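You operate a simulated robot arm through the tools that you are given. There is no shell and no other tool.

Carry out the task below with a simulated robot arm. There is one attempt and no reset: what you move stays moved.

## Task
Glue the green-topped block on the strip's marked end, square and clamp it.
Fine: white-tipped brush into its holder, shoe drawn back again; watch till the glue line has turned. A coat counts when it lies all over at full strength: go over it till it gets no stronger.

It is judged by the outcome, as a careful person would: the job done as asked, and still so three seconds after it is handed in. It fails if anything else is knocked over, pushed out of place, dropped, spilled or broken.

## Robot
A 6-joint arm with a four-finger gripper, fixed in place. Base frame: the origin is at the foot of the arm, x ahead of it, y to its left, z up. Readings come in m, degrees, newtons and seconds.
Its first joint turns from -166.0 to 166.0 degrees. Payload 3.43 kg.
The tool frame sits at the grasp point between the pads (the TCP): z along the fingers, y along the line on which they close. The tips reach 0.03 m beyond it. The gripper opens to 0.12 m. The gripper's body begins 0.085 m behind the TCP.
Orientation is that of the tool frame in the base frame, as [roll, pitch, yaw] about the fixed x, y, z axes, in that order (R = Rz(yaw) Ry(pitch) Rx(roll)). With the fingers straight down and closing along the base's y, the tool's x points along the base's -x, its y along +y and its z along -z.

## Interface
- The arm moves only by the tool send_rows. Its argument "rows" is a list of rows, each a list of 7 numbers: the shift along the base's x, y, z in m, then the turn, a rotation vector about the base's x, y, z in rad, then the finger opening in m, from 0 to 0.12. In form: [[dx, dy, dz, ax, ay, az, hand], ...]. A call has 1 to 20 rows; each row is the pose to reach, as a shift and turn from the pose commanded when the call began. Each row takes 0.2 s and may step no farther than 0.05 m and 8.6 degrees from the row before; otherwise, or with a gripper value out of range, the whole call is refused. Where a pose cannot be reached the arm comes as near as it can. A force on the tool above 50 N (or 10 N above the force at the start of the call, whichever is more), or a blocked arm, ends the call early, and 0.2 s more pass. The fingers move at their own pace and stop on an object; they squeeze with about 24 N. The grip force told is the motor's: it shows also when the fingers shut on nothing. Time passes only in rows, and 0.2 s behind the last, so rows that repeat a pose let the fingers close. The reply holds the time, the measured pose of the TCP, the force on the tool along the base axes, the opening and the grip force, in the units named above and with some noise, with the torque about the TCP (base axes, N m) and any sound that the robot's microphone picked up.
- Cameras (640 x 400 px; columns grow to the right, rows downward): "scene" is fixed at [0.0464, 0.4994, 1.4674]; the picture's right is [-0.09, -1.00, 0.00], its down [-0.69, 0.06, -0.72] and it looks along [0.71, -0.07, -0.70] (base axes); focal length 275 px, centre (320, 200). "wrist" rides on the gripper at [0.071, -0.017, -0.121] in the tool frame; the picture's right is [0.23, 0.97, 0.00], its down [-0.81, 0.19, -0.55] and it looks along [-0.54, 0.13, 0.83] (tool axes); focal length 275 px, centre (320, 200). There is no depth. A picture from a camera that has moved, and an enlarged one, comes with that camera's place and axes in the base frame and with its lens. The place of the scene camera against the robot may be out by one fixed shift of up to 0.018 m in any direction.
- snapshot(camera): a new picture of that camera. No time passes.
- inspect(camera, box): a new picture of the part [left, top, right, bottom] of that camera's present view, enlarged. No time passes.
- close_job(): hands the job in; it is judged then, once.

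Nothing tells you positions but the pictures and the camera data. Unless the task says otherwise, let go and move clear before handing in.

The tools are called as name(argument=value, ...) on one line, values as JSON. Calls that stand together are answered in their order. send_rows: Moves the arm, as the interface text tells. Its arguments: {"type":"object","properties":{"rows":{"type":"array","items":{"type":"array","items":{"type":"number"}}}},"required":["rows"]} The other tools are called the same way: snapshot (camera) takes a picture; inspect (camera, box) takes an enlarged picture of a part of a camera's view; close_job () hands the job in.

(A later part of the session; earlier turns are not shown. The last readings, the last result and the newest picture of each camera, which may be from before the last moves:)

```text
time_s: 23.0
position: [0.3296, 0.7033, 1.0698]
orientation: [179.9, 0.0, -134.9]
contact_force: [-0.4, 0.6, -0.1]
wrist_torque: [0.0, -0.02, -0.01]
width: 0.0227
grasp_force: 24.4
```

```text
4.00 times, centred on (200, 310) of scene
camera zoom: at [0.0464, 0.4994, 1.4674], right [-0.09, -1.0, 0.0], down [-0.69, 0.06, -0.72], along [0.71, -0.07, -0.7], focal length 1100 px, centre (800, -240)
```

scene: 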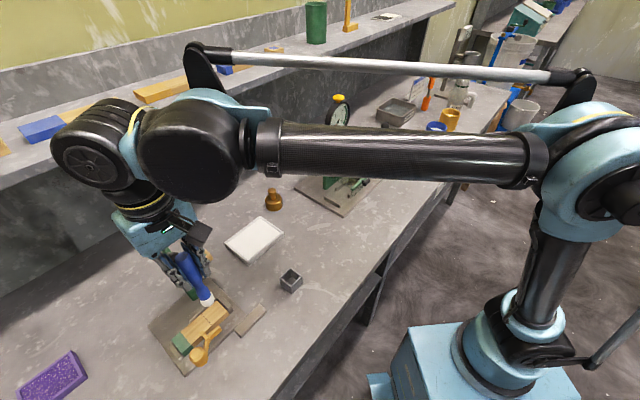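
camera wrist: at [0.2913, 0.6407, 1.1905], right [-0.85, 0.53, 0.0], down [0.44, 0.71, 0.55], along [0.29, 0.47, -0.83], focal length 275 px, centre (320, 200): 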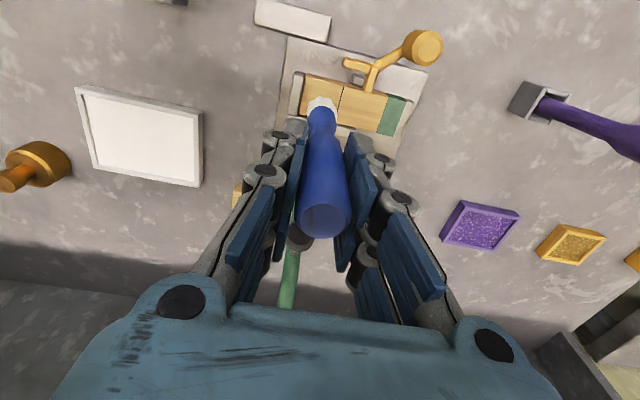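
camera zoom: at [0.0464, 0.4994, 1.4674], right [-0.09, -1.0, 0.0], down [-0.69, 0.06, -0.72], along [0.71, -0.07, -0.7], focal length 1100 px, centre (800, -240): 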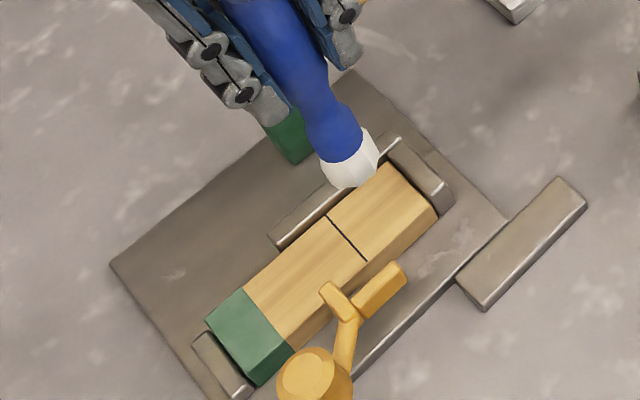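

The brush hovers over the marked area, whose scribed line lies just to its right. I'll lower it most of the way and check the alignment.

send_rows(rows=[[0, 0, -0.012, 0, 0, 0, 0.0], [0, 0, -0.024, 0, 0, 0, 0.0], [0, 0, -0.036, 0, 0, 0, 0.0]])

inspect(camera="wrist", box=[240, 50, 400, 170])

inspect(camera="scene", box=[160, 270, 250, 345])

```text
time_s: 23.8
position: [0.3309, 0.7035, 1.0341]
orientation: [179.9, 0.0, -135.0]
contact_force: [1.1, -0.3, -0.3]
wrist_torque: [0.0, 0.0, -0.02]
width: 0.0225
grasp_force: 23.7
```

```text
3.33 times, centred on (320, 110) of wrist
camera zoom: at [0.2931, 0.6408, 1.1537], right [-0.85, 0.53, 0.0], down [0.44, 0.71, 0.55], along [0.29, 0.47, -0.83], focal length 918 px, centre (320, 500)
```

zoom: 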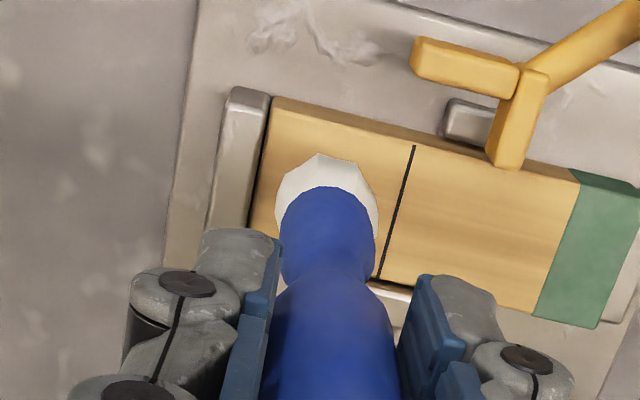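

```text
5.33 times, centred on (205, 308) of scene
camera zoom: at [0.0464, 0.4994, 1.4674], right [-0.09, -1.0, 0.0], down [-0.69, 0.06, -0.72], along [0.71, -0.07, -0.7], focal length 1467 px, centre (933, -373)
```

zoom: 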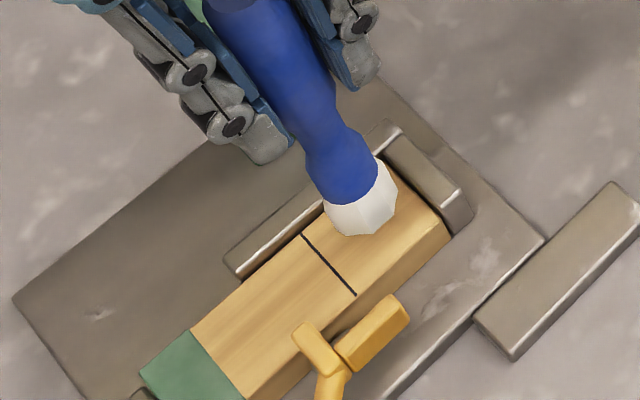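

Alignment is good: the tip sits mid-way between the strip's end and the line. I'll touch down gently.

send_rows(rows=[[0, 0, -0.004, 0, 0, 0, 0.0], [0, 0, -0.008, 0, 0, 0, 0.0]])

inspect(camera="wrist", box=[240, 50, 400, 170])

inspect(camera="scene", box=[160, 270, 250, 345])

```text
time_s: 24.4
position: [0.3297, 0.703, 1.0249]
orientation: [179.9, 0.0, -135.0]
contact_force: [-0.2, -0.1, -0.7]
wrist_torque: [-0.02, 0.04, 0.0]
width: 0.0227
grasp_force: 24.2
```

```text
3.33 times, centred on (320, 110) of wrist
camera zoom: at [0.2925, 0.6408, 1.1454], right [-0.85, 0.53, 0.0], down [0.44, 0.71, 0.55], along [0.29, 0.47, -0.83], focal length 918 px, centre (320, 500)
```

zoom: 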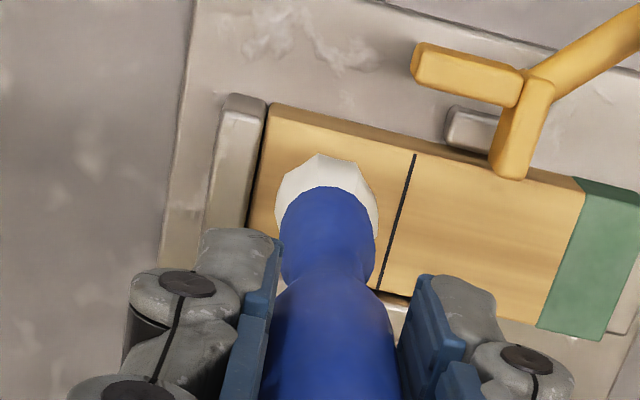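

```text
5.33 times, centred on (205, 308) of scene
camera zoom: at [0.0464, 0.4994, 1.4674], right [-0.09, -1.0, 0.0], down [-0.69, 0.06, -0.72], along [0.71, -0.07, -0.7], focal length 1467 px, centre (933, -373)
```

zoom: 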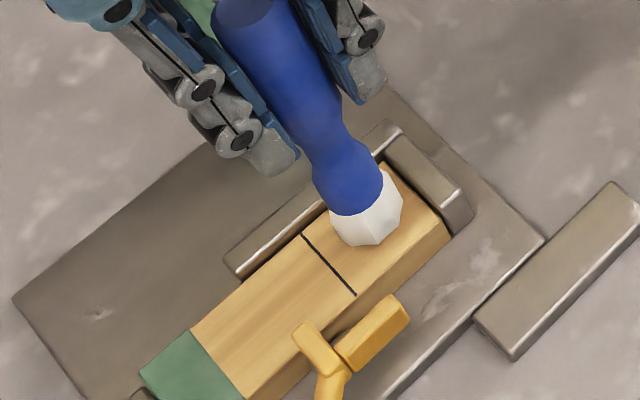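

Not touching yet; a few more millimetres.

send_rows(rows=[[0, 0, -0.003, 0, 0, 0, 0.0], [0, 0, -0.006, 0, 0, 0, 0.0]])

inspect(camera="scene", box=[160, 270, 250, 345])

```text
time_s: 25.0
position: [0.3286, 0.7029, 1.0185]
orientation: [179.8, 0.0, -135.0]
contact_force: [-0.1, -0.6, -0.8]
wrist_torque: [0.01, -0.04, 0.02]
width: 0.0227
grasp_force: 24.2
```

```text
5.33 times, centred on (205, 308) of scene
camera zoom: at [0.0464, 0.4994, 1.4674], right [-0.09, -1.0, 0.0], down [-0.69, 0.06, -0.72], along [0.71, -0.07, -0.7], focal length 1467 px, centre (933, -373)
```

zoom: 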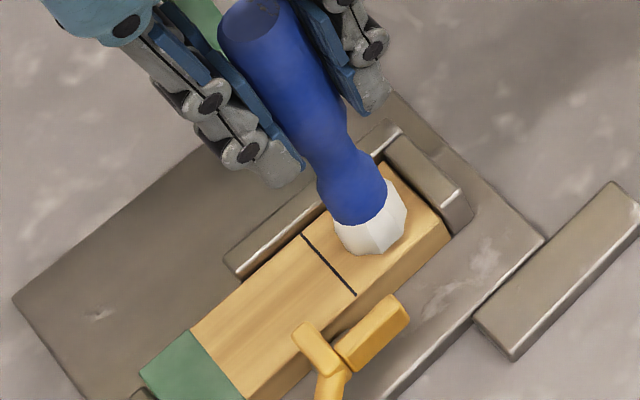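

send_rows(rows=[[0, 0, -0.003, 0, 0, 0, 0.0], [0, 0, -0.006, 0, 0, 0, 0.0]])

inspect(camera="scene", box=[160, 270, 250, 345])

inspect(camera="wrist", box=[240, 50, 400, 170])

```text
time_s: 25.6
position: [0.3286, 0.7028, 1.0141]
orientation: [179.9, -0.1, -135.0]
contact_force: [0.4, 0.1, 17.0]
wrist_torque: [-0.06, 0.1, 0.0]
width: 0.0228
grasp_force: 24.1
```

```text
5.33 times, centred on (205, 308) of scene
camera zoom: at [0.0464, 0.4994, 1.4674], right [-0.09, -1.0, 0.0], down [-0.69, 0.06, -0.72], along [0.71, -0.07, -0.7], focal length 1467 px, centre (933, -373)
```

zoom: 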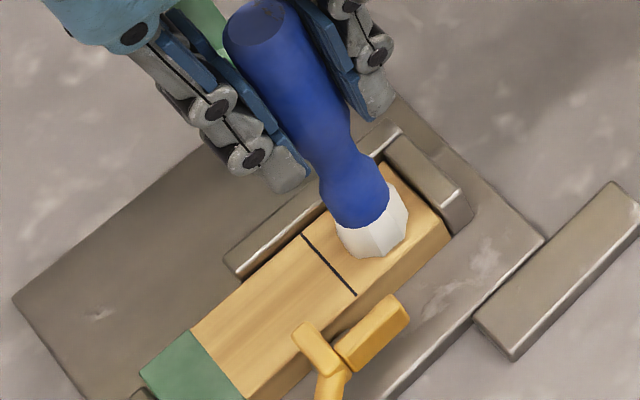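

```text
3.33 times, centred on (320, 110) of wrist
camera zoom: at [0.2919, 0.6404, 1.1339], right [-0.85, 0.53, 0.0], down [0.44, 0.71, 0.55], along [0.29, 0.47, -0.83], focal length 918 px, centre (320, 500)
```

zoom: 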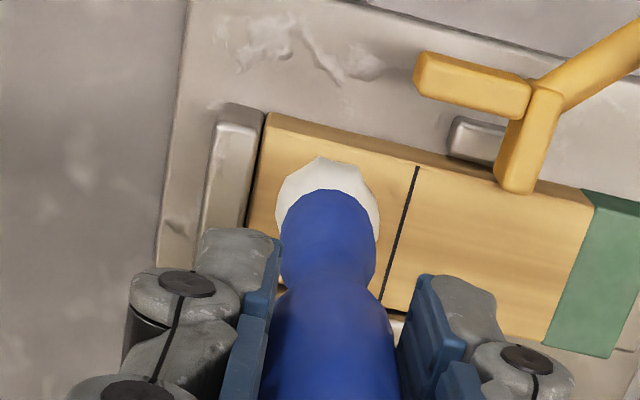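

Contact at 17 N with the strip. I'll ease off slightly, spread the glue with small strokes over the marked area (keeping off the fences and shoe), then lift to look.

send_rows(rows=[[0, 0, 0.001, 0, 0, 0, 0], [0.0035, -0.0035, 0.001, 0, 0, 0, 0], [0.0071, 0, 0.001, 0, 0, 0, 0], [0.0035, 0.0035, 0.001, 0, 0, 0, 0], [0, 0.0071, 0.001, 0, 0, 0, 0], [-0.0028, 0.0099, 0.001, 0, 0, 0, 0], [-0.0064, 0.0064, 0.001, 0, 0, 0, 0], [-0.0035, 0.0035, 0.001, 0, 0, 0, 0], [0, 0, 0.001, 0, 0, 0, 0], [-0.0035, -0.0035, 0.001, 0, 0, 0, 0], [0, -0.0071, 0.001, 0, 0, 0, 0], [-0.0028, -0.0099, 0.001, 0, 0, 0, 0], [-0.0064, -0.0064, 0.001, 0, 0, 0, 0], [-0.0099, -0.0028, 0.001, 0, 0, 0, 0], [-0.0127, 0, 0.001, 0, 0, 0, 0], [-0.0099, 0.0028, 0.001, 0, 0, 0, 0], [-0.0064, 0.0064, 0.001, 0, 0, 0, 0], [0, 0, 0.001, 0, 0, 0, 0]])

inspect(camera="wrist", box=[240, 50, 400, 170])

inspect(camera="scene", box=[160, 270, 250, 345])

```text
time_s: 29.4
position: [0.3301, 0.7031, 1.0136]
orientation: [179.9, 0.0, -135.0]
contact_force: [0.6, -0.1, -0.5]
wrist_torque: [0.0, -0.01, -0.02]
width: 0.0226
grasp_force: 23.9
```

```text
3.33 times, centred on (320, 110) of wrist
camera zoom: at [0.292, 0.6405, 1.1336], right [-0.85, 0.53, 0.0], down [0.44, 0.71, 0.55], along [0.29, 0.47, -0.83], focal length 918 px, centre (320, 500)
```

zoom: 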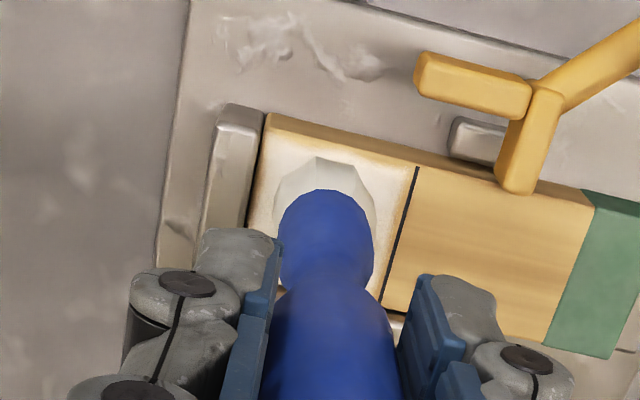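

```text
5.33 times, centred on (205, 308) of scene
camera zoom: at [0.0464, 0.4994, 1.4674], right [-0.09, -1.0, 0.0], down [-0.69, 0.06, -0.72], along [0.71, -0.07, -0.7], focal length 1467 px, centre (933, -373)
```

zoom: 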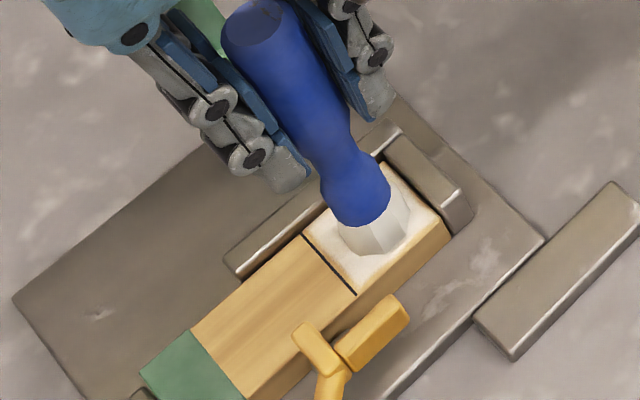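

A pale coat has gone on over the marked end. I'll lift and back off to inspect it.

send_rows(rows=[[0, 0, 0.02, 0, 0, 0, 0], [0, 0, 0.05, 0, 0, 0, 0], [-0.015, -0.015, 0.06, 0, 0, 0, 0], [-0.04, -0.04, 0.06, 0, 0, 0, 0], [-0.04, -0.04, 0.06, 0, 0, 0, 0]])

snapshot(camera="wrist")

inspect(camera="scene", box=[175, 280, 235, 330])

inspect(camera="scene", box=[140, 240, 260, 340])

```text
time_s: 30.6
position: [0.2902, 0.6635, 1.0754]
orientation: [179.9, 0.0, -135.0]
contact_force: [-0.6, -0.6, -0.4]
wrist_torque: [0.02, 0.01, 0.01]
width: 0.0227
grasp_force: 24.4
```

```text
taken
camera wrist: at [0.252, 0.6017, 1.1951], right [-0.85, 0.53, 0.0], down [0.44, 0.71, 0.55], along [0.29, 0.47, -0.83], focal length 275 px, centre (320, 200)
```

wrist: 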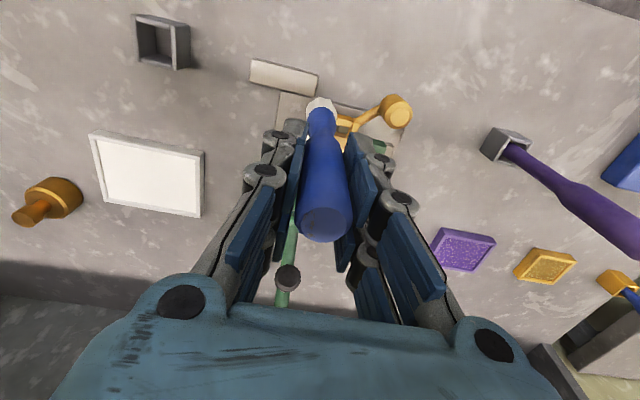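

```text
8.00 times, centred on (205, 305) of scene
camera zoom: at [0.0464, 0.4994, 1.4674], right [-0.09, -1.0, 0.0], down [-0.69, 0.06, -0.72], along [0.71, -0.07, -0.7], focal length 2201 px, centre (1240, -640)
```

zoom: 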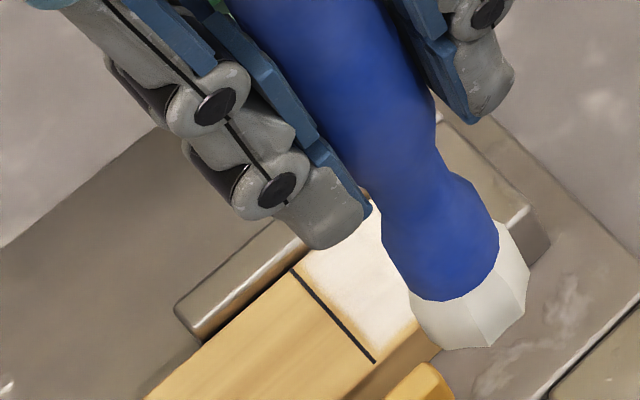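

```text
4.00 times, centred on (200, 290) of scene
camera zoom: at [0.0464, 0.4994, 1.4674], right [-0.09, -1.0, 0.0], down [-0.69, 0.06, -0.72], along [0.71, -0.07, -0.7], focal length 1100 px, centre (800, -160)
```

zoom: 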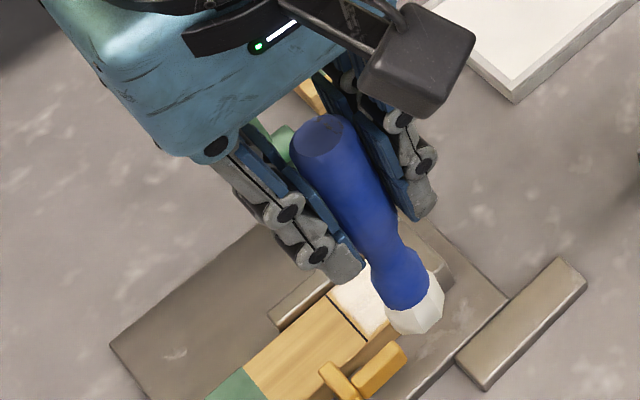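

The hand blocks the view, so I'll shift it sideways towards the tray and inspect the coat.

send_rows(rows=[[0.03, -0.03, 0, 0, 0, 0, 0], [0.06, -0.06, 0, 0, 0, 0, 0], [0.09, -0.09, 0, 0, 0, 0, 0], [0.11, -0.11, 0, 0, 0, 0, 0], [0.11, -0.11, 0, 0, 0, 0, 0]])

inspect(camera="scene", box=[175, 280, 235, 330])

inspect(camera="wrist", box=[360, 60, 560, 200])

```text
time_s: 31.8
position: [0.4016, 0.5528, 1.075]
orientation: [179.9, 0.0, -134.9]
contact_force: [-0.9, -0.3, -0.8]
wrist_torque: [-0.03, -0.02, -0.01]
width: 0.0226
grasp_force: 24.3
```

```text
8.00 times, centred on (205, 305) of scene
camera zoom: at [0.0464, 0.4994, 1.4674], right [-0.09, -1.0, 0.0], down [-0.69, 0.06, -0.72], along [0.71, -0.07, -0.7], focal length 2201 px, centre (1240, -640)
```

zoom: 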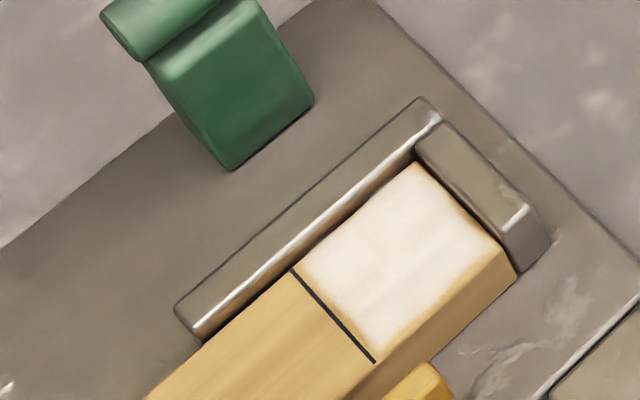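

```text
2.86 times, centred on (460, 130) of wrist
camera zoom: at [0.3635, 0.4898, 1.1943], right [-0.85, 0.53, 0.0], down [0.44, 0.71, 0.55], along [0.29, 0.47, -0.83], focal length 786 px, centre (-80, 400)
```

zoom: 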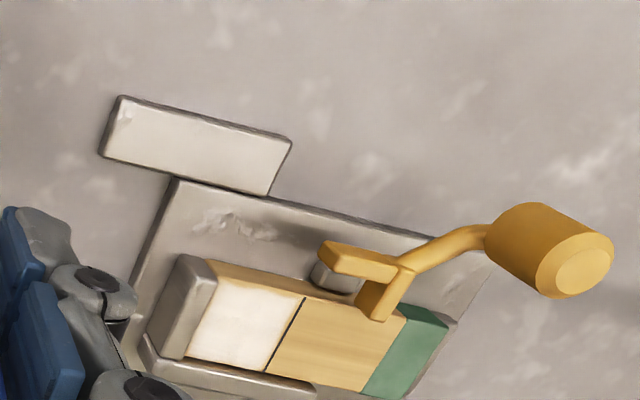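

The coat covers the whole marked area but is a little thinner at the edges. I'll reload the brush and go over it again.

send_rows(rows=[[0.03, 0.018, 0, 0, 0, 0, 0], [0.06, 0.036, 0, 0, 0, 0, 0], [0.09, 0.053, 0, 0, 0, 0, 0], [0.1234, 0.0715, 0, 0, 0, 0, 0], [0.1234, 0.0715, -0.03, 0, 0, 0, 0], [0.1234, 0.0715, -0.06, 0, 0, 0, 0], [0.1234, 0.0715, -0.07, 0, 0, 0, 0], [0.1234, 0.0715, -0.0745, 0, 0, 0, 0]])

inspect(camera="scene", box=[200, 180, 320, 280])

```text
time_s: 33.6
position: [0.5222, 0.6252, 0.9991]
orientation: [179.9, 0.1, -135.0]
contact_force: [0.0, -0.2, -0.2]
wrist_torque: [-0.02, -0.04, 0.01]
width: 0.0226
grasp_force: 24.2
```

```text
4.00 times, centred on (260, 230) of scene
camera zoom: at [0.0464, 0.4994, 1.4674], right [-0.09, -1.0, 0.0], down [-0.69, 0.06, -0.72], along [0.71, -0.07, -0.7], focal length 1100 px, centre (560, 80)
```

zoom: 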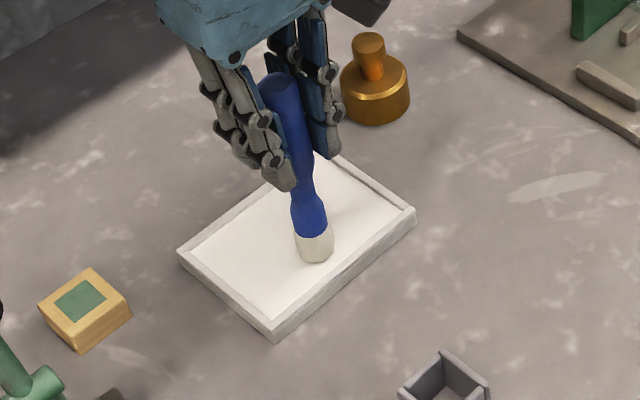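

send_rows(rows=[[0, 0, -0.0015, 0, 0, 0, 0], [0, 0, -0.003, 0, 0, 0, 0]])

inspect(camera="scene", box=[200, 180, 320, 280])

```text
time_s: 34.2
position: [0.5231, 0.6247, 0.9973]
orientation: [179.8, 0.2, -135.0]
contact_force: [1.3, 1.3, 16.9]
wrist_torque: [0.06, -0.04, 0.02]
width: 0.023
grasp_force: 23.8
```

```text
4.00 times, centred on (260, 230) of scene
camera zoom: at [0.0464, 0.4994, 1.4674], right [-0.09, -1.0, 0.0], down [-0.69, 0.06, -0.72], along [0.71, -0.07, -0.7], focal length 1100 px, centre (560, 80)
```

zoom: 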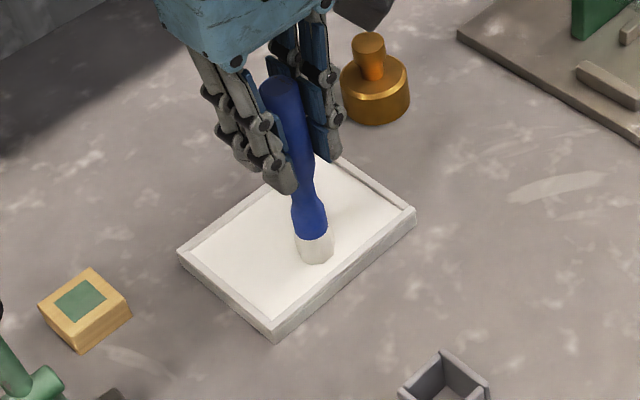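

The brush is loaded again (the handle slips slightly in the grip at about 17 N, so I'll press more lightly). Back to the strip.

send_rows(rows=[[0, 0, 0.02, 0, 0, 0, 0], [0, 0, 0.05, 0, 0, 0, 0], [-0.02, -0.02, 0.07, 0, 0, 0, 0], [-0.05, -0.05, 0.07, 0, 0, 0, 0], [-0.08, -0.079, 0.07, 0, 0, 0, 0], [-0.114, -0.045, 0.07, 0, 0, 0, 0], [-0.148, -0.01, 0.07, 0, 0, 0, 0], [-0.183, 0.024, 0.07, 0, 0, 0, 0], [-0.215, 0.057, 0.07, 0, 0, 0, 0], [-0.193, 0.0795, 0.07, 0, 0, 0, 0], [-0.193, 0.0795, 0.045, 0, 0, 0, 0], [-0.193, 0.0795, 0.025, 0, 0, 0, 0], [-0.193, 0.0795, 0.0185, 0, 0, 0, 0], [-0.193, 0.0795, 0.0185, 0, 0, 0, 0]])

inspect(camera="wrist", box=[240, 50, 400, 170])

inspect(camera="scene", box=[160, 270, 250, 345])

```text
time_s: 37.2
position: [0.3294, 0.7039, 1.0159]
orientation: [180.0, 0.0, -135.0]
contact_force: [-1.5, 0.6, -1.0]
wrist_torque: [-0.03, -0.01, 0.0]
width: 0.0227
grasp_force: 23.8
```

```text
3.33 times, centred on (320, 110) of wrist
camera zoom: at [0.2913, 0.6412, 1.1354], right [-0.85, 0.53, 0.0], down [0.44, 0.71, 0.55], along [0.29, 0.47, -0.83], focal length 918 px, centre (320, 500)
```

zoom: 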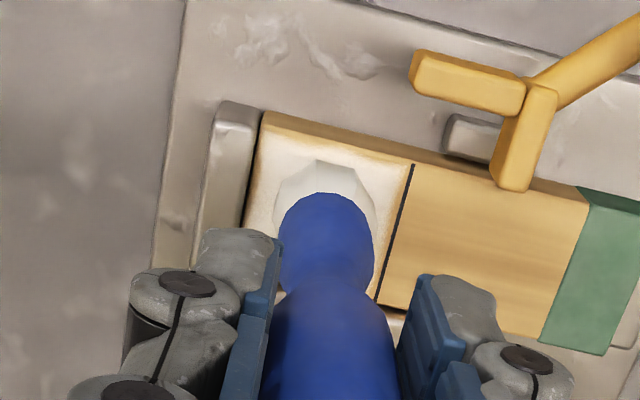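

```text
5.33 times, centred on (205, 308) of scene
camera zoom: at [0.0464, 0.4994, 1.4674], right [-0.09, -1.0, 0.0], down [-0.69, 0.06, -0.72], along [0.71, -0.07, -0.7], focal length 1467 px, centre (933, -373)
```

zoom: 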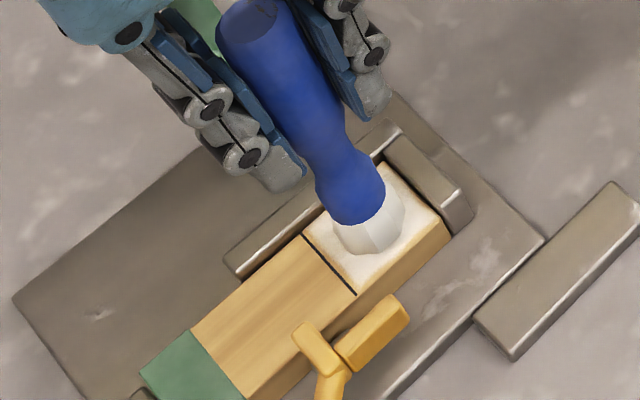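

Nearly touching. I'll make a second, wider set of strokes with light pressure, reaching further towards the front edge and the end.

send_rows(rows=[[0, 0, -0.0025, 0, 0, 0, 0], [0.0042, -0.0042, -0.0035, 0, 0, 0, 0], [0.0081, -0.0004, -0.0035, 0, 0, 0, 0], [0.0039, 0.0039, -0.0035, 0, 0, 0, 0], [0.0004, 0.0074, -0.0035, 0, 0, 0, 0], [-0.0032, 0.0109, -0.0035, 0, 0, 0, 0], [-0.0067, 0.0074, -0.0035, 0, 0, 0, 0], [-0.0028, 0.0035, -0.0035, 0, 0, 0, 0], [0.0014, -0.0007, -0.0035, 0, 0, 0, 0], [0.0042, -0.0042, -0.0035, 0, 0, 0, 0], [0.0014, -0.0071, -0.0035, 0, 0, 0, 0], [-0.0021, -0.0035, -0.0035, 0, 0, 0, 0], [-0.0057, 0, -0.0035, 0, 0, 0, 0], [-0.0092, 0.0042, -0.0035, 0, 0, 0, 0], [-0.0127, 0.0014, -0.0035, 0, 0, 0, 0], [-0.0085, -0.0028, -0.0035, 0, 0, 0, 0], [-0.0042, -0.0071, -0.0035, 0, 0, 0, 0], [-0.0014, -0.0099, -0.0035, 0, 0, 0, 0], [-0.0042, -0.0127, -0.0035, 0, 0, 0, 0], [-0.0085, -0.0085, -0.0035, 0, 0, 0, 0]])

inspect(camera="scene", box=[160, 270, 250, 345])

inspect(camera="wrist", box=[240, 50, 400, 170])

```text
time_s: 41.4
position: [0.3205, 0.6964, 1.0115]
orientation: [179.9, 0.0, -135.0]
contact_force: [-0.5, -0.1, 0.5]
wrist_torque: [0.02, -0.01, 0.03]
width: 0.0227
grasp_force: 24.7
```

```text
5.33 times, centred on (205, 308) of scene
camera zoom: at [0.0464, 0.4994, 1.4674], right [-0.09, -1.0, 0.0], down [-0.69, 0.06, -0.72], along [0.71, -0.07, -0.7], focal length 1467 px, centre (933, -373)
```

zoom: 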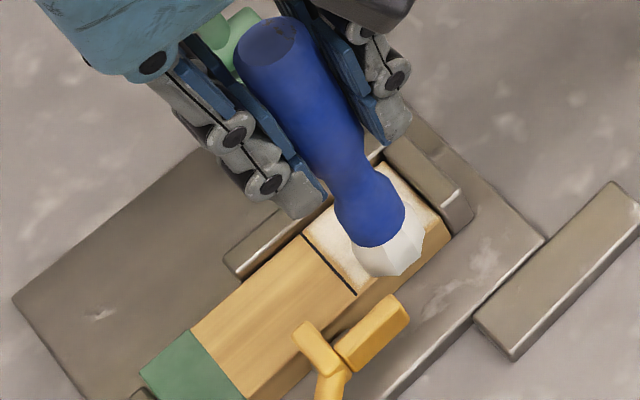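

```text
3.33 times, centred on (320, 110) of wrist
camera zoom: at [0.2835, 0.6337, 1.1316], right [-0.85, 0.53, 0.0], down [0.44, 0.71, 0.55], along [0.29, 0.47, -0.83], focal length 918 px, centre (320, 500)
```

zoom: 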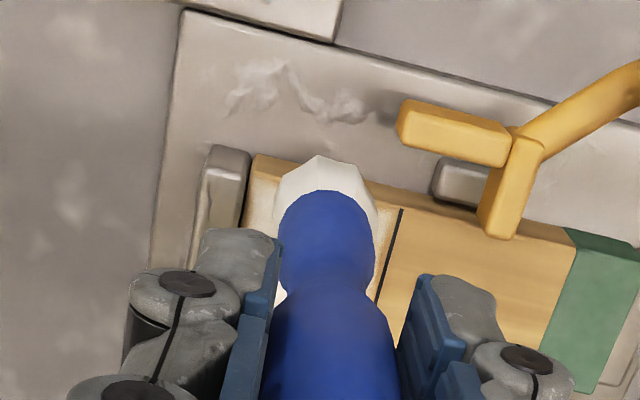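

No force is felt, so I'm likely just short of contact. I'll go back to the centre and feel for it.

send_rows(rows=[[0.0085, 0.0085, 0, 0, 0, 0, 0], [0.0085, 0.0085, -0.001, 0, 0, 0, 0]])

```text
time_s: 42.0
position: [0.3294, 0.7045, 1.0117]
orientation: [179.8, 0.0, -135.0]
contact_force: [1.5, -0.2, 4.8]
wrist_torque: [0.1, -0.05, -0.03]
width: 0.0226
grasp_force: 23.9
```

Contact at about 5 N. Now I'll repeat the full set of strokes at this height.

send_rows(rows=[[0.0042, -0.0042, -0.0003, 0, 0, 0, 0], [0.0081, -0.0004, -0.0003, 0, 0, 0, 0], [0.0039, 0.0039, -0.0003, 0, 0, 0, 0], [0.0004, 0.0074, -0.0003, 0, 0, 0, 0], [-0.0032, 0.0109, -0.0003, 0, 0, 0, 0], [-0.0067, 0.0074, -0.0003, 0, 0, 0, 0], [-0.0028, 0.0035, -0.0003, 0, 0, 0, 0], [0.0014, -0.0007, -0.0003, 0, 0, 0, 0], [0.0042, -0.0042, -0.0003, 0, 0, 0, 0], [0.0014, -0.0071, -0.0003, 0, 0, 0, 0], [-0.0021, -0.0035, -0.0003, 0, 0, 0, 0], [-0.0057, 0, -0.0003, 0, 0, 0, 0], [-0.0092, 0.0042, -0.0003, 0, 0, 0, 0], [-0.0127, 0.0014, -0.0003, 0, 0, 0, 0], [-0.0085, -0.0028, -0.0003, 0, 0, 0, 0], [-0.0042, -0.0071, -0.0003, 0, 0, 0, 0], [-0.0014, -0.0099, -0.0003, 0, 0, 0, 0], [-0.0042, -0.0127, -0.0003, 0, 0, 0, 0], [-0.0085, -0.0085, -0.0003, 0, 0, 0, 0], [-0.0127, -0.0042, -0.0003, 0, 0, 0, 0]])

inspect(camera="scene", box=[160, 270, 250, 345])

```text
time_s: 46.2
position: [0.317, 0.701, 1.0091]
orientation: [179.9, 0.0, -135.0]
contact_force: [-0.1, -1.4, 0.1]
wrist_torque: [0.0, 0.0, 0.01]
width: 0.0223
grasp_force: 24.3
```

```text
5.33 times, centred on (205, 308) of scene
camera zoom: at [0.0464, 0.4994, 1.4674], right [-0.09, -1.0, 0.0], down [-0.69, 0.06, -0.72], along [0.71, -0.07, -0.7], focal length 1467 px, centre (933, -373)
```

zoom: 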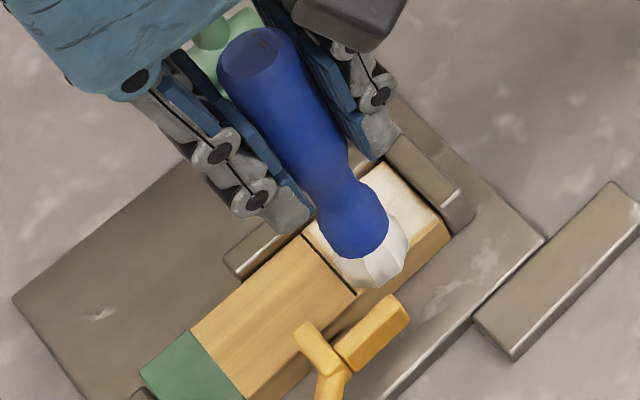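

Now I'll lift and move aside to check the coat.

send_rows(rows=[[0, 0, 0.02, 0, 0, 0, 0], [0, 0, 0.05, 0, 0, 0, 0], [0.02, -0.04, 0.06, 0, 0, 0, 0], [0.045, -0.075, 0.065, 0, 0, 0, 0], [0.07, -0.11, 0.065, 0, 0, 0, 0], [0.085, -0.145, 0.065, 0, 0, 0, 0], [0.085, -0.145, 0.065, 0, 0, 0, 0]])

inspect(camera="scene", box=[175, 280, 235, 330])

inspect(camera="wrist", box=[360, 60, 560, 200])

```text
time_s: 47.8
position: [0.4019, 0.5542, 1.0746]
orientation: [179.8, 0.0, -135.0]
contact_force: [-0.4, 0.3, -1.2]
wrist_torque: [0.0, 0.0, 0.02]
width: 0.0221
grasp_force: 24.4
```

```text
8.00 times, centred on (205, 305) of scene
camera zoom: at [0.0464, 0.4994, 1.4674], right [-0.09, -1.0, 0.0], down [-0.69, 0.06, -0.72], along [0.71, -0.07, -0.7], focal length 2201 px, centre (1240, -640)
```

zoom: 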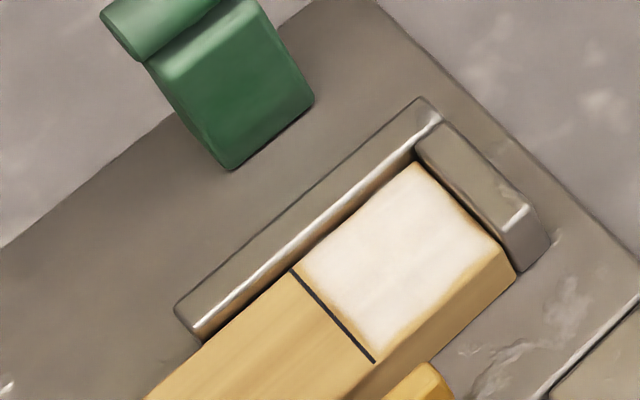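

```text
2.86 times, centred on (460, 130) of wrist
camera zoom: at [0.364, 0.4914, 1.1955], right [-0.85, 0.53, 0.0], down [0.44, 0.71, 0.55], along [0.29, 0.47, -0.83], focal length 786 px, centre (-80, 400)
```

zoom: 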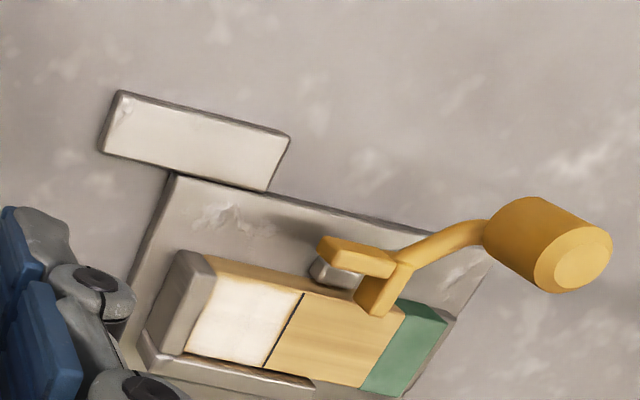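

inspect(camera="scene", box=[190, 288, 226, 318])

inspect(camera="wrist", box=[400, 130, 470, 190])

inspect(camera="scene", box=[200, 160, 320, 280])

```text
13.33 times, centred on (208, 303) of scene
camera zoom: at [0.0464, 0.4994, 1.4674], right [-0.09, -1.0, 0.0], down [-0.69, 0.06, -0.72], along [0.71, -0.07, -0.7], focal length 3668 px, centre (1813, -1173)
```

zoom: 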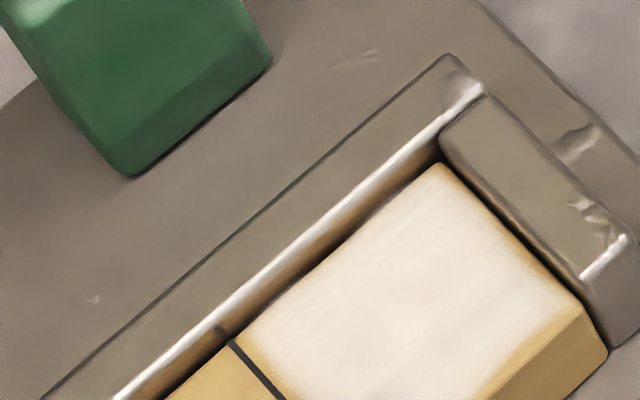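

```text
6.67 times, centred on (435, 160) of wrist
camera zoom: at [0.364, 0.4914, 1.1955], right [-0.85, 0.53, 0.0], down [0.44, 0.71, 0.55], along [0.29, 0.47, -0.83], focal length 1835 px, centre (-447, 467)
```

zoom: 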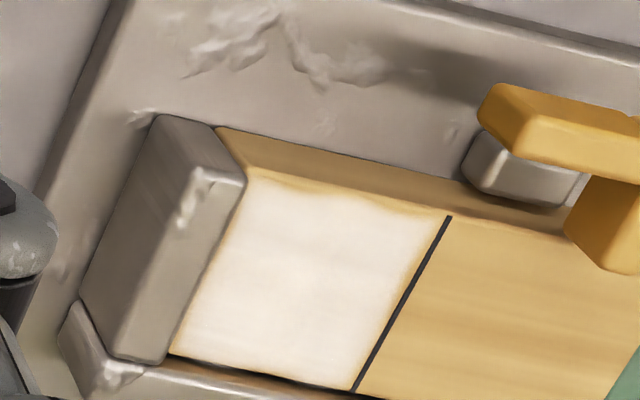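

```text
3.33 times, centred on (260, 220) of scene
camera zoom: at [0.0464, 0.4994, 1.4674], right [-0.09, -1.0, 0.0], down [-0.69, 0.06, -0.72], along [0.71, -0.07, -0.7], focal length 917 px, centre (520, 133)
```

zoom: 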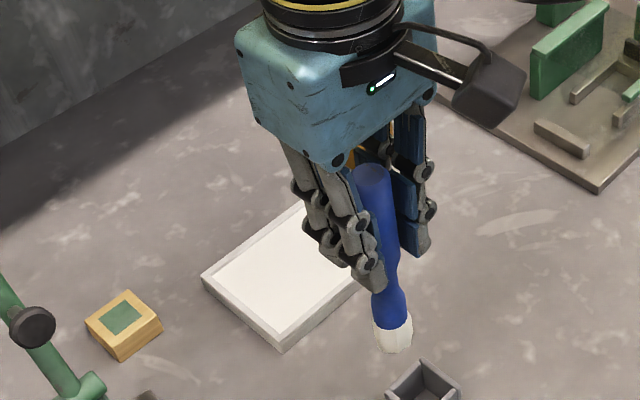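

The coat looks nearly uniform. To be sure it gets no stronger, I'll reload once more and do a third pass.

send_rows(rows=[[0.03, 0.018, 0, 0, 0, 0, 0], [0.06, 0.036, 0, 0, 0, 0, 0], [0.09, 0.053, 0, 0, 0, 0, 0], [0.1216, 0.0708, 0, 0, 0, 0, 0], [0.1216, 0.0708, -0.03, 0, 0, 0, 0], [0.1216, 0.0708, -0.06, 0, 0, 0, 0], [0.1216, 0.0708, -0.075, 0, 0, 0, 0], [0.1216, 0.0708, -0.08, 0, 0, 0, 0], [0.1216, 0.0708, -0.081, 0, 0, 0, 0]])

```text
time_s: 49.8
position: [0.5235, 0.6253, 0.9962]
orientation: [179.9, 0.0, -135.0]
contact_force: [0.8, -0.1, 0.0]
wrist_torque: [0.0, 0.0, -0.03]
width: 0.0222
grasp_force: 24.0
```

send_rows(rows=[[0, 0, -0.0015, 0, 0, 0, 0], [0, 0, -0.0025, 0, 0, 0, 0]])

```text
time_s: 50.4
position: [0.5232, 0.6267, 0.9935]
orientation: [179.9, 0.1, -135.0]
contact_force: [2.0, 0.9, 7.0]
wrist_torque: [0.1, -0.27, 0.0]
width: 0.0223
grasp_force: 25.0
```

Loaded again at 7 N. I'll return to the strip for the third pass.

send_rows(rows=[[0, 0, 0.02, 0, 0, 0, 0], [0, 0, 0.05, 0, 0, 0, 0], [-0.02, -0.02, 0.07, 0, 0, 0, 0], [-0.05, -0.05, 0.07, 0, 0, 0, 0], [-0.08, -0.079, 0.07, 0, 0, 0, 0], [-0.114, -0.045, 0.07, 0, 0, 0, 0], [-0.148, -0.01, 0.07, 0, 0, 0, 0], [-0.183, 0.024, 0.07, 0, 0, 0, 0], [-0.215, 0.057, 0.07, 0, 0, 0, 0], [-0.193, 0.079, 0.07, 0, 0, 0, 0], [-0.193, 0.079, 0.045, 0, 0, 0, 0], [-0.193, 0.079, 0.025, 0, 0, 0, 0], [-0.193, 0.079, 0.0165, 0, 0, 0, 0], [-0.193, 0.079, 0.0155, 0, 0, 0, 0]])

```text
time_s: 53.4
position: [0.3298, 0.7058, 1.006]
orientation: [179.9, 0.0, -135.0]
contact_force: [-0.7, 0.6, 17.0]
wrist_torque: [-0.05, 0.12, 0.01]
width: 0.022
grasp_force: 23.7
```

send_rows(rows=[[0.0042, -0.0042, 0.0008, 0, 0, 0, 0], [0.0074, -0.0014, 0.0008, 0, 0, 0, 0], [0.0032, 0.0029, 0.0005, 0, 0, 0, 0], [-0.0006, 0.0064, 0.0005, 0, 0, 0, 0], [-0.0042, 0.0099, 0.0005, 0, 0, 0, 0], [-0.0077, 0.0064, 0.0005, 0, 0, 0, 0], [-0.0038, 0.0025, 0.0003, 0, 0, 0, 0], [0.0004, -0.0017, 0.0003, 0, 0, 0, 0], [0.0032, -0.0052, 0.0003, 0, 0, 0, 0], [0.0004, -0.0081, 0.0003, 0, 0, 0, 0], [-0.0031, -0.0045, 0.0, 0, 0, 0, 0], [-0.0067, -0.001, 0.0, 0, 0, 0, 0], [-0.0102, 0.0032, 0.0, 0, 0, 0, 0], [-0.0137, 0.0004, 0.0, 0, 0, 0, 0], [-0.0095, -0.0038, -0.0003, 0, 0, 0, 0], [-0.0052, -0.0081, -0.0003, 0, 0, 0, 0], [-0.0024, -0.0109, -0.0003, 0, 0, 0, 0], [-0.0052, -0.0137, -0.0003, 0, 0, 0, 0], [-0.0095, -0.0095, -0.0003, 0, 0, 0, 0], [-0.0137, -0.0052, -0.0003, 0, 0, 0, 0]])

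send_rows(rows=[[0, 0, 0.02, 0, 0, 0, 0], [0, 0, 0.05, 0, 0, 0, 0], [0.02, -0.04, 0.06, 0, 0, 0, 0], [0.045, -0.075, 0.065, 0, 0, 0, 0], [0.07, -0.11, 0.065, 0, 0, 0, 0], [0.085, -0.145, 0.065, 0, 0, 0, 0], [0.085, -0.145, 0.065, 0, 0, 0, 0]])

inspect(camera="scene", box=[190, 288, 226, 318])

inspect(camera="scene", box=[175, 280, 235, 330])

inspect(camera="wrist", box=[400, 130, 470, 190])

snapshot(camera="wrist")

```text
time_s: 57.6
position: [0.3165, 0.6993, 1.007]
orientation: [180.0, 0.0, -134.9]
contact_force: [-0.7, 0.1, -1.2]
wrist_torque: [-0.02, 0.02, 0.03]
width: 0.0216
grasp_force: 24.0
```

```text
time_s: 59.2
position: [0.4022, 0.5573, 1.0714]
orientation: [179.9, 0.1, -135.0]
contact_force: [0.1, 0.3, -0.5]
wrist_torque: [-0.01, 0.03, 0.0]
width: 0.0218
grasp_force: 23.9
```

```text
13.33 times, centred on (208, 303) of scene
camera zoom: at [0.0464, 0.4994, 1.4674], right [-0.09, -1.0, 0.0], down [-0.69, 0.06, -0.72], along [0.71, -0.07, -0.7], focal length 3668 px, centre (1813, -1173)
```

zoom: 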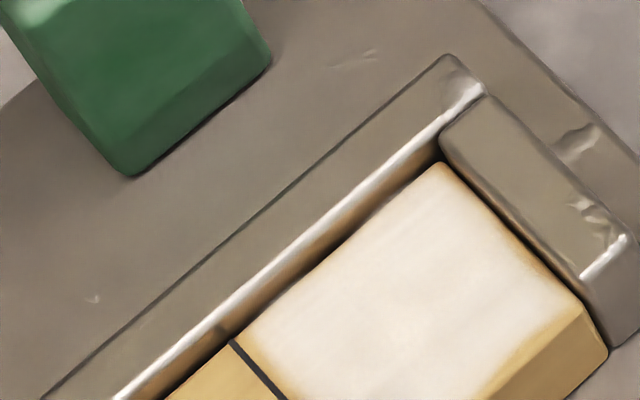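

```text
8.00 times, centred on (205, 305) of scene
camera zoom: at [0.0464, 0.4994, 1.4674], right [-0.09, -1.0, 0.0], down [-0.69, 0.06, -0.72], along [0.71, -0.07, -0.7], focal length 2201 px, centre (1240, -640)
```

zoom: 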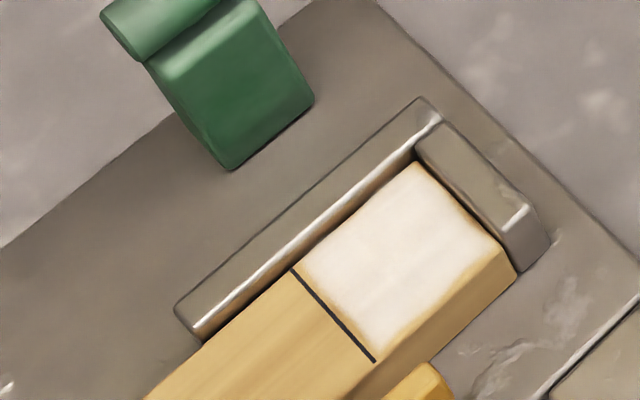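

```text
6.67 times, centred on (435, 160) of wrist
camera zoom: at [0.3626, 0.4945, 1.1907], right [-0.85, 0.53, 0.0], down [0.44, 0.71, 0.55], along [0.29, 0.47, -0.83], focal length 1835 px, centre (-447, 467)
```

zoom: 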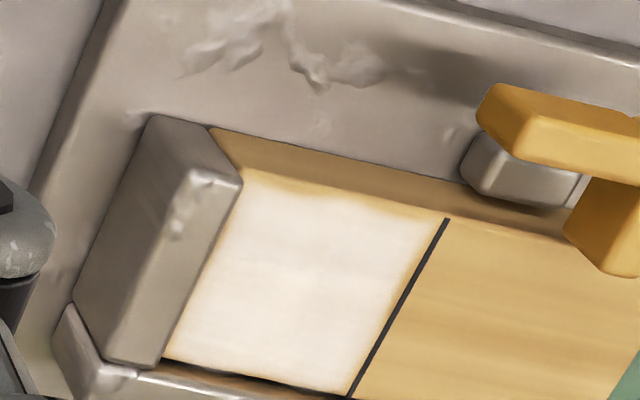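

```text
taken
camera wrist: at [0.3626, 0.4945, 1.1907], right [-0.85, 0.53, 0.0], down [0.44, 0.71, 0.55], along [0.29, 0.47, -0.83], focal length 275 px, centre (320, 200)
```

wrist: 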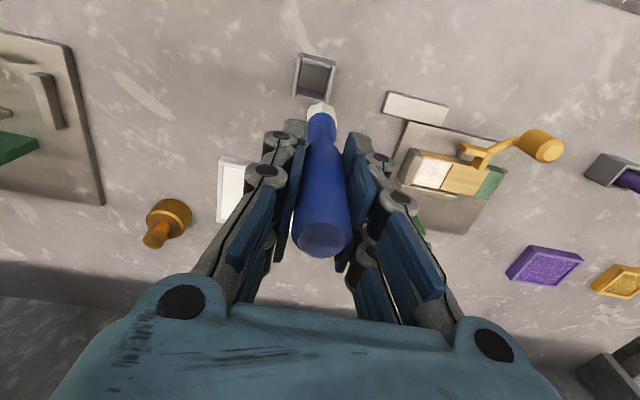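

The coat no longer changes, so it is at full strength. Now the brush goes back: I'll look closely at the holder to align.

inspect(camera="wrist", box=[270, 30, 370, 130])

inspect(camera="scene", box=[250, 210, 330, 310])

```text
4.00 times, centred on (320, 80) of wrist
camera zoom: at [0.3626, 0.4945, 1.1907], right [-0.85, 0.53, 0.0], down [0.44, 0.71, 0.55], along [0.29, 0.47, -0.83], focal length 1101 px, centre (320, 680)
```

zoom: 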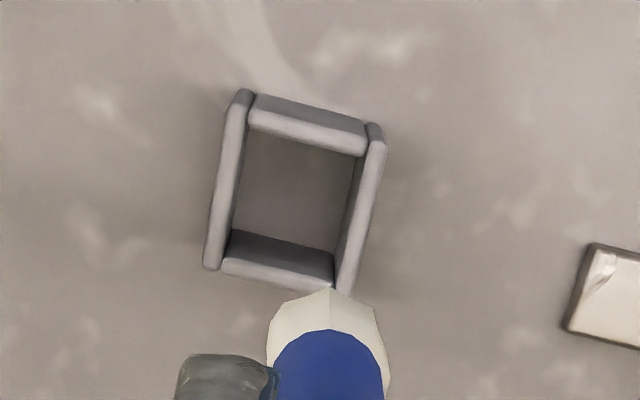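

```text
4.00 times, centred on (290, 260) of scene
camera zoom: at [0.0464, 0.4994, 1.4674], right [-0.09, -1.0, 0.0], down [-0.69, 0.06, -0.72], along [0.71, -0.07, -0.7], focal length 1100 px, centre (440, -40)
```

zoom: 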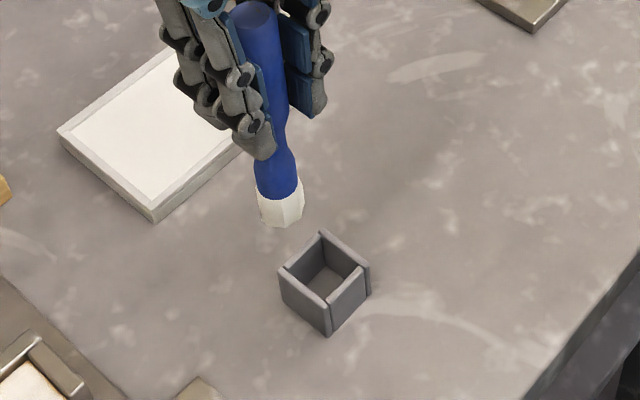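

The holder opening is about 30 mm square and the bristles about 27 mm, so I'll return to exactly the pose the brush was lifted from, and check just above the rim before inserting.

send_rows(rows=[[-0.0046, -0.0144, 0, 0, 0, 0, 0], [-0.0046, -0.0144, -0.03, 0, 0, 0, 0], [-0.0046, -0.0144, -0.055, 0, 0, 0, 0], [-0.0046, -0.0144, -0.055, 0, 0, 0, 0]])

inspect(camera="wrist", box=[270, 50, 370, 150])

inspect(camera="scene", box=[250, 210, 330, 310])

```text
time_s: 60.2
position: [0.3963, 0.5399, 1.0151]
orientation: [179.9, 0.0, -134.9]
contact_force: [-0.7, -0.4, -1.2]
wrist_torque: [0.0, 0.0, 0.02]
width: 0.0218
grasp_force: 23.9
```

```text
4.00 times, centred on (320, 100) of wrist
camera zoom: at [0.3594, 0.477, 1.1356], right [-0.85, 0.53, 0.0], down [0.44, 0.71, 0.55], along [0.29, 0.47, -0.83], focal length 1101 px, centre (320, 600)
```

zoom: 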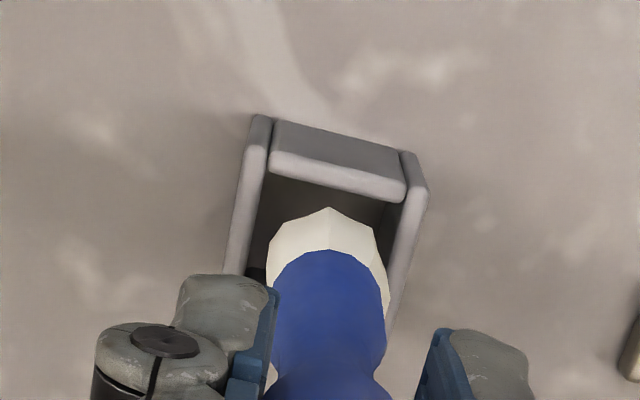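

```text
4.00 times, centred on (290, 260) of scene
camera zoom: at [0.0464, 0.4994, 1.4674], right [-0.09, -1.0, 0.0], down [-0.69, 0.06, -0.72], along [0.71, -0.07, -0.7], focal length 1100 px, centre (440, -40)
```

zoom: 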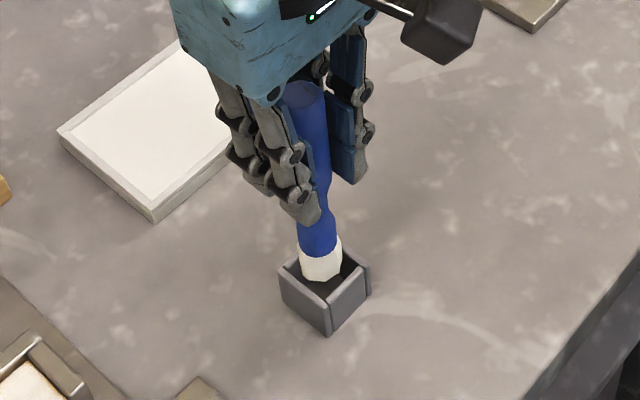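

The bristles sit about 2 mm off-centre to the right in the wrist view. I'll nudge the brush and look again.

send_rows(rows=[[0.003, 0.0005, 0, 0, 0, 0, 0], [0.003, 0.0005, -0.006, 0, 0, 0, 0], [0.003, 0.0005, -0.006, 0, 0, 0, 0]])

inspect(camera="wrist", box=[270, 50, 370, 150])

inspect(camera="scene", box=[260, 250, 320, 300])

```text
time_s: 61.0
position: [0.3997, 0.5398, 1.0112]
orientation: [180.0, 0.0, -135.1]
contact_force: [-1.9, -1.5, 17.4]
wrist_torque: [-0.08, 0.07, 0.01]
width: 0.0217
grasp_force: 23.7
```

```text
4.00 times, centred on (320, 100) of wrist
camera zoom: at [0.3622, 0.478, 1.1312], right [-0.85, 0.53, 0.0], down [0.44, 0.71, 0.55], along [0.29, 0.47, -0.83], focal length 1101 px, centre (320, 600)
```

zoom: 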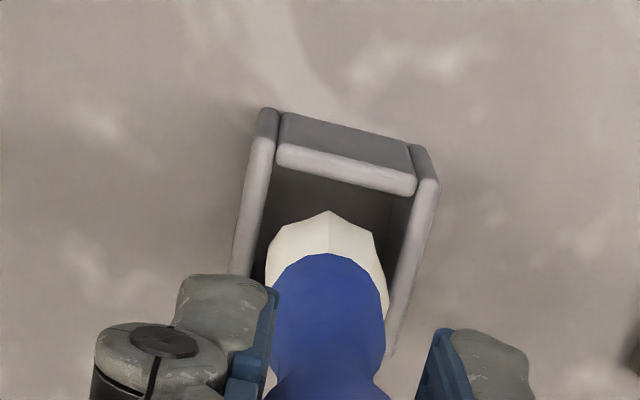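

```text
8.00 times, centred on (290, 275) of scene
camera zoom: at [0.0464, 0.4994, 1.4674], right [-0.09, -1.0, 0.0], down [-0.69, 0.06, -0.72], along [0.71, -0.07, -0.7], focal length 2201 px, centre (560, -400)
```

zoom: 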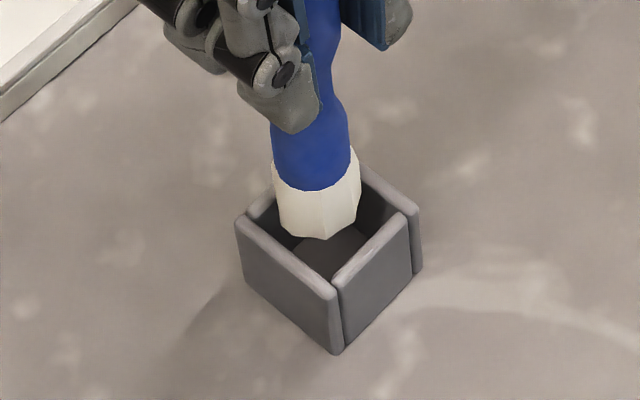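

The tip is resting on the rim: both views agree it needs to shift about 3 mm towards me in x and y. I'll raise it slightly, shift, and check.

send_rows(rows=[[0, 0, 0.008, 0, 0, 0, 0], [-0.0028, -0.0028, 0.008, 0, 0, 0, 0], [-0.0028, -0.0028, 0.003, 0, 0, 0, 0], [-0.0028, -0.0028, 0.003, 0, 0, 0, 0]])

inspect(camera="wrist", box=[270, 50, 370, 150])

inspect(camera="scene", box=[260, 250, 320, 300])

```text
time_s: 62.0
position: [0.3987, 0.5376, 1.0135]
orientation: [179.8, 0.0, -135.0]
contact_force: [0.0, -0.3, 0.1]
wrist_torque: [-0.02, -0.03, -0.02]
width: 0.0219
grasp_force: 24.2
```

```text
4.00 times, centred on (320, 100) of wrist
camera zoom: at [0.3604, 0.4757, 1.1341], right [-0.85, 0.53, 0.0], down [0.44, 0.71, 0.55], along [0.29, 0.47, -0.83], focal length 1101 px, centre (320, 600)
```

zoom: 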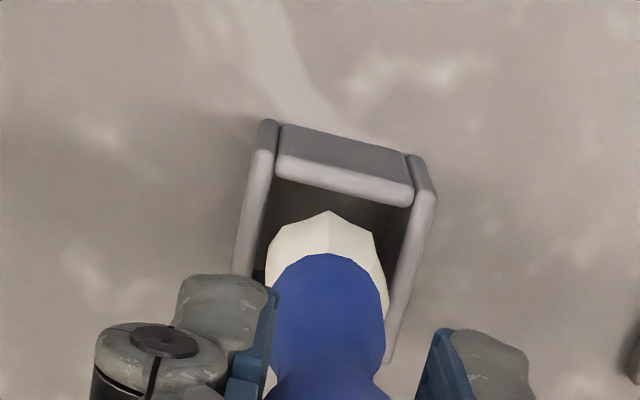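

```text
8.00 times, centred on (290, 275) of scene
camera zoom: at [0.0464, 0.4994, 1.4674], right [-0.09, -1.0, 0.0], down [-0.69, 0.06, -0.72], along [0.71, -0.07, -0.7], focal length 2201 px, centre (560, -400)
```

zoom: 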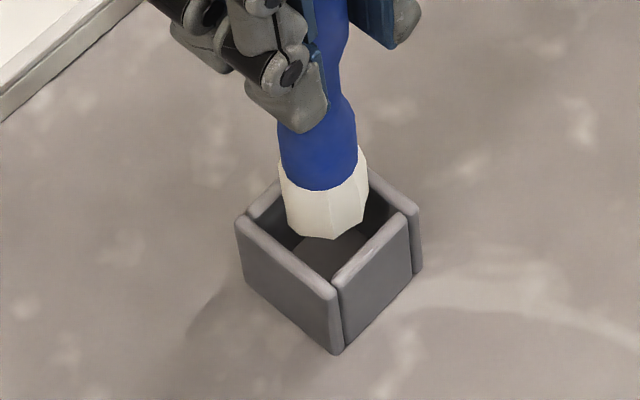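

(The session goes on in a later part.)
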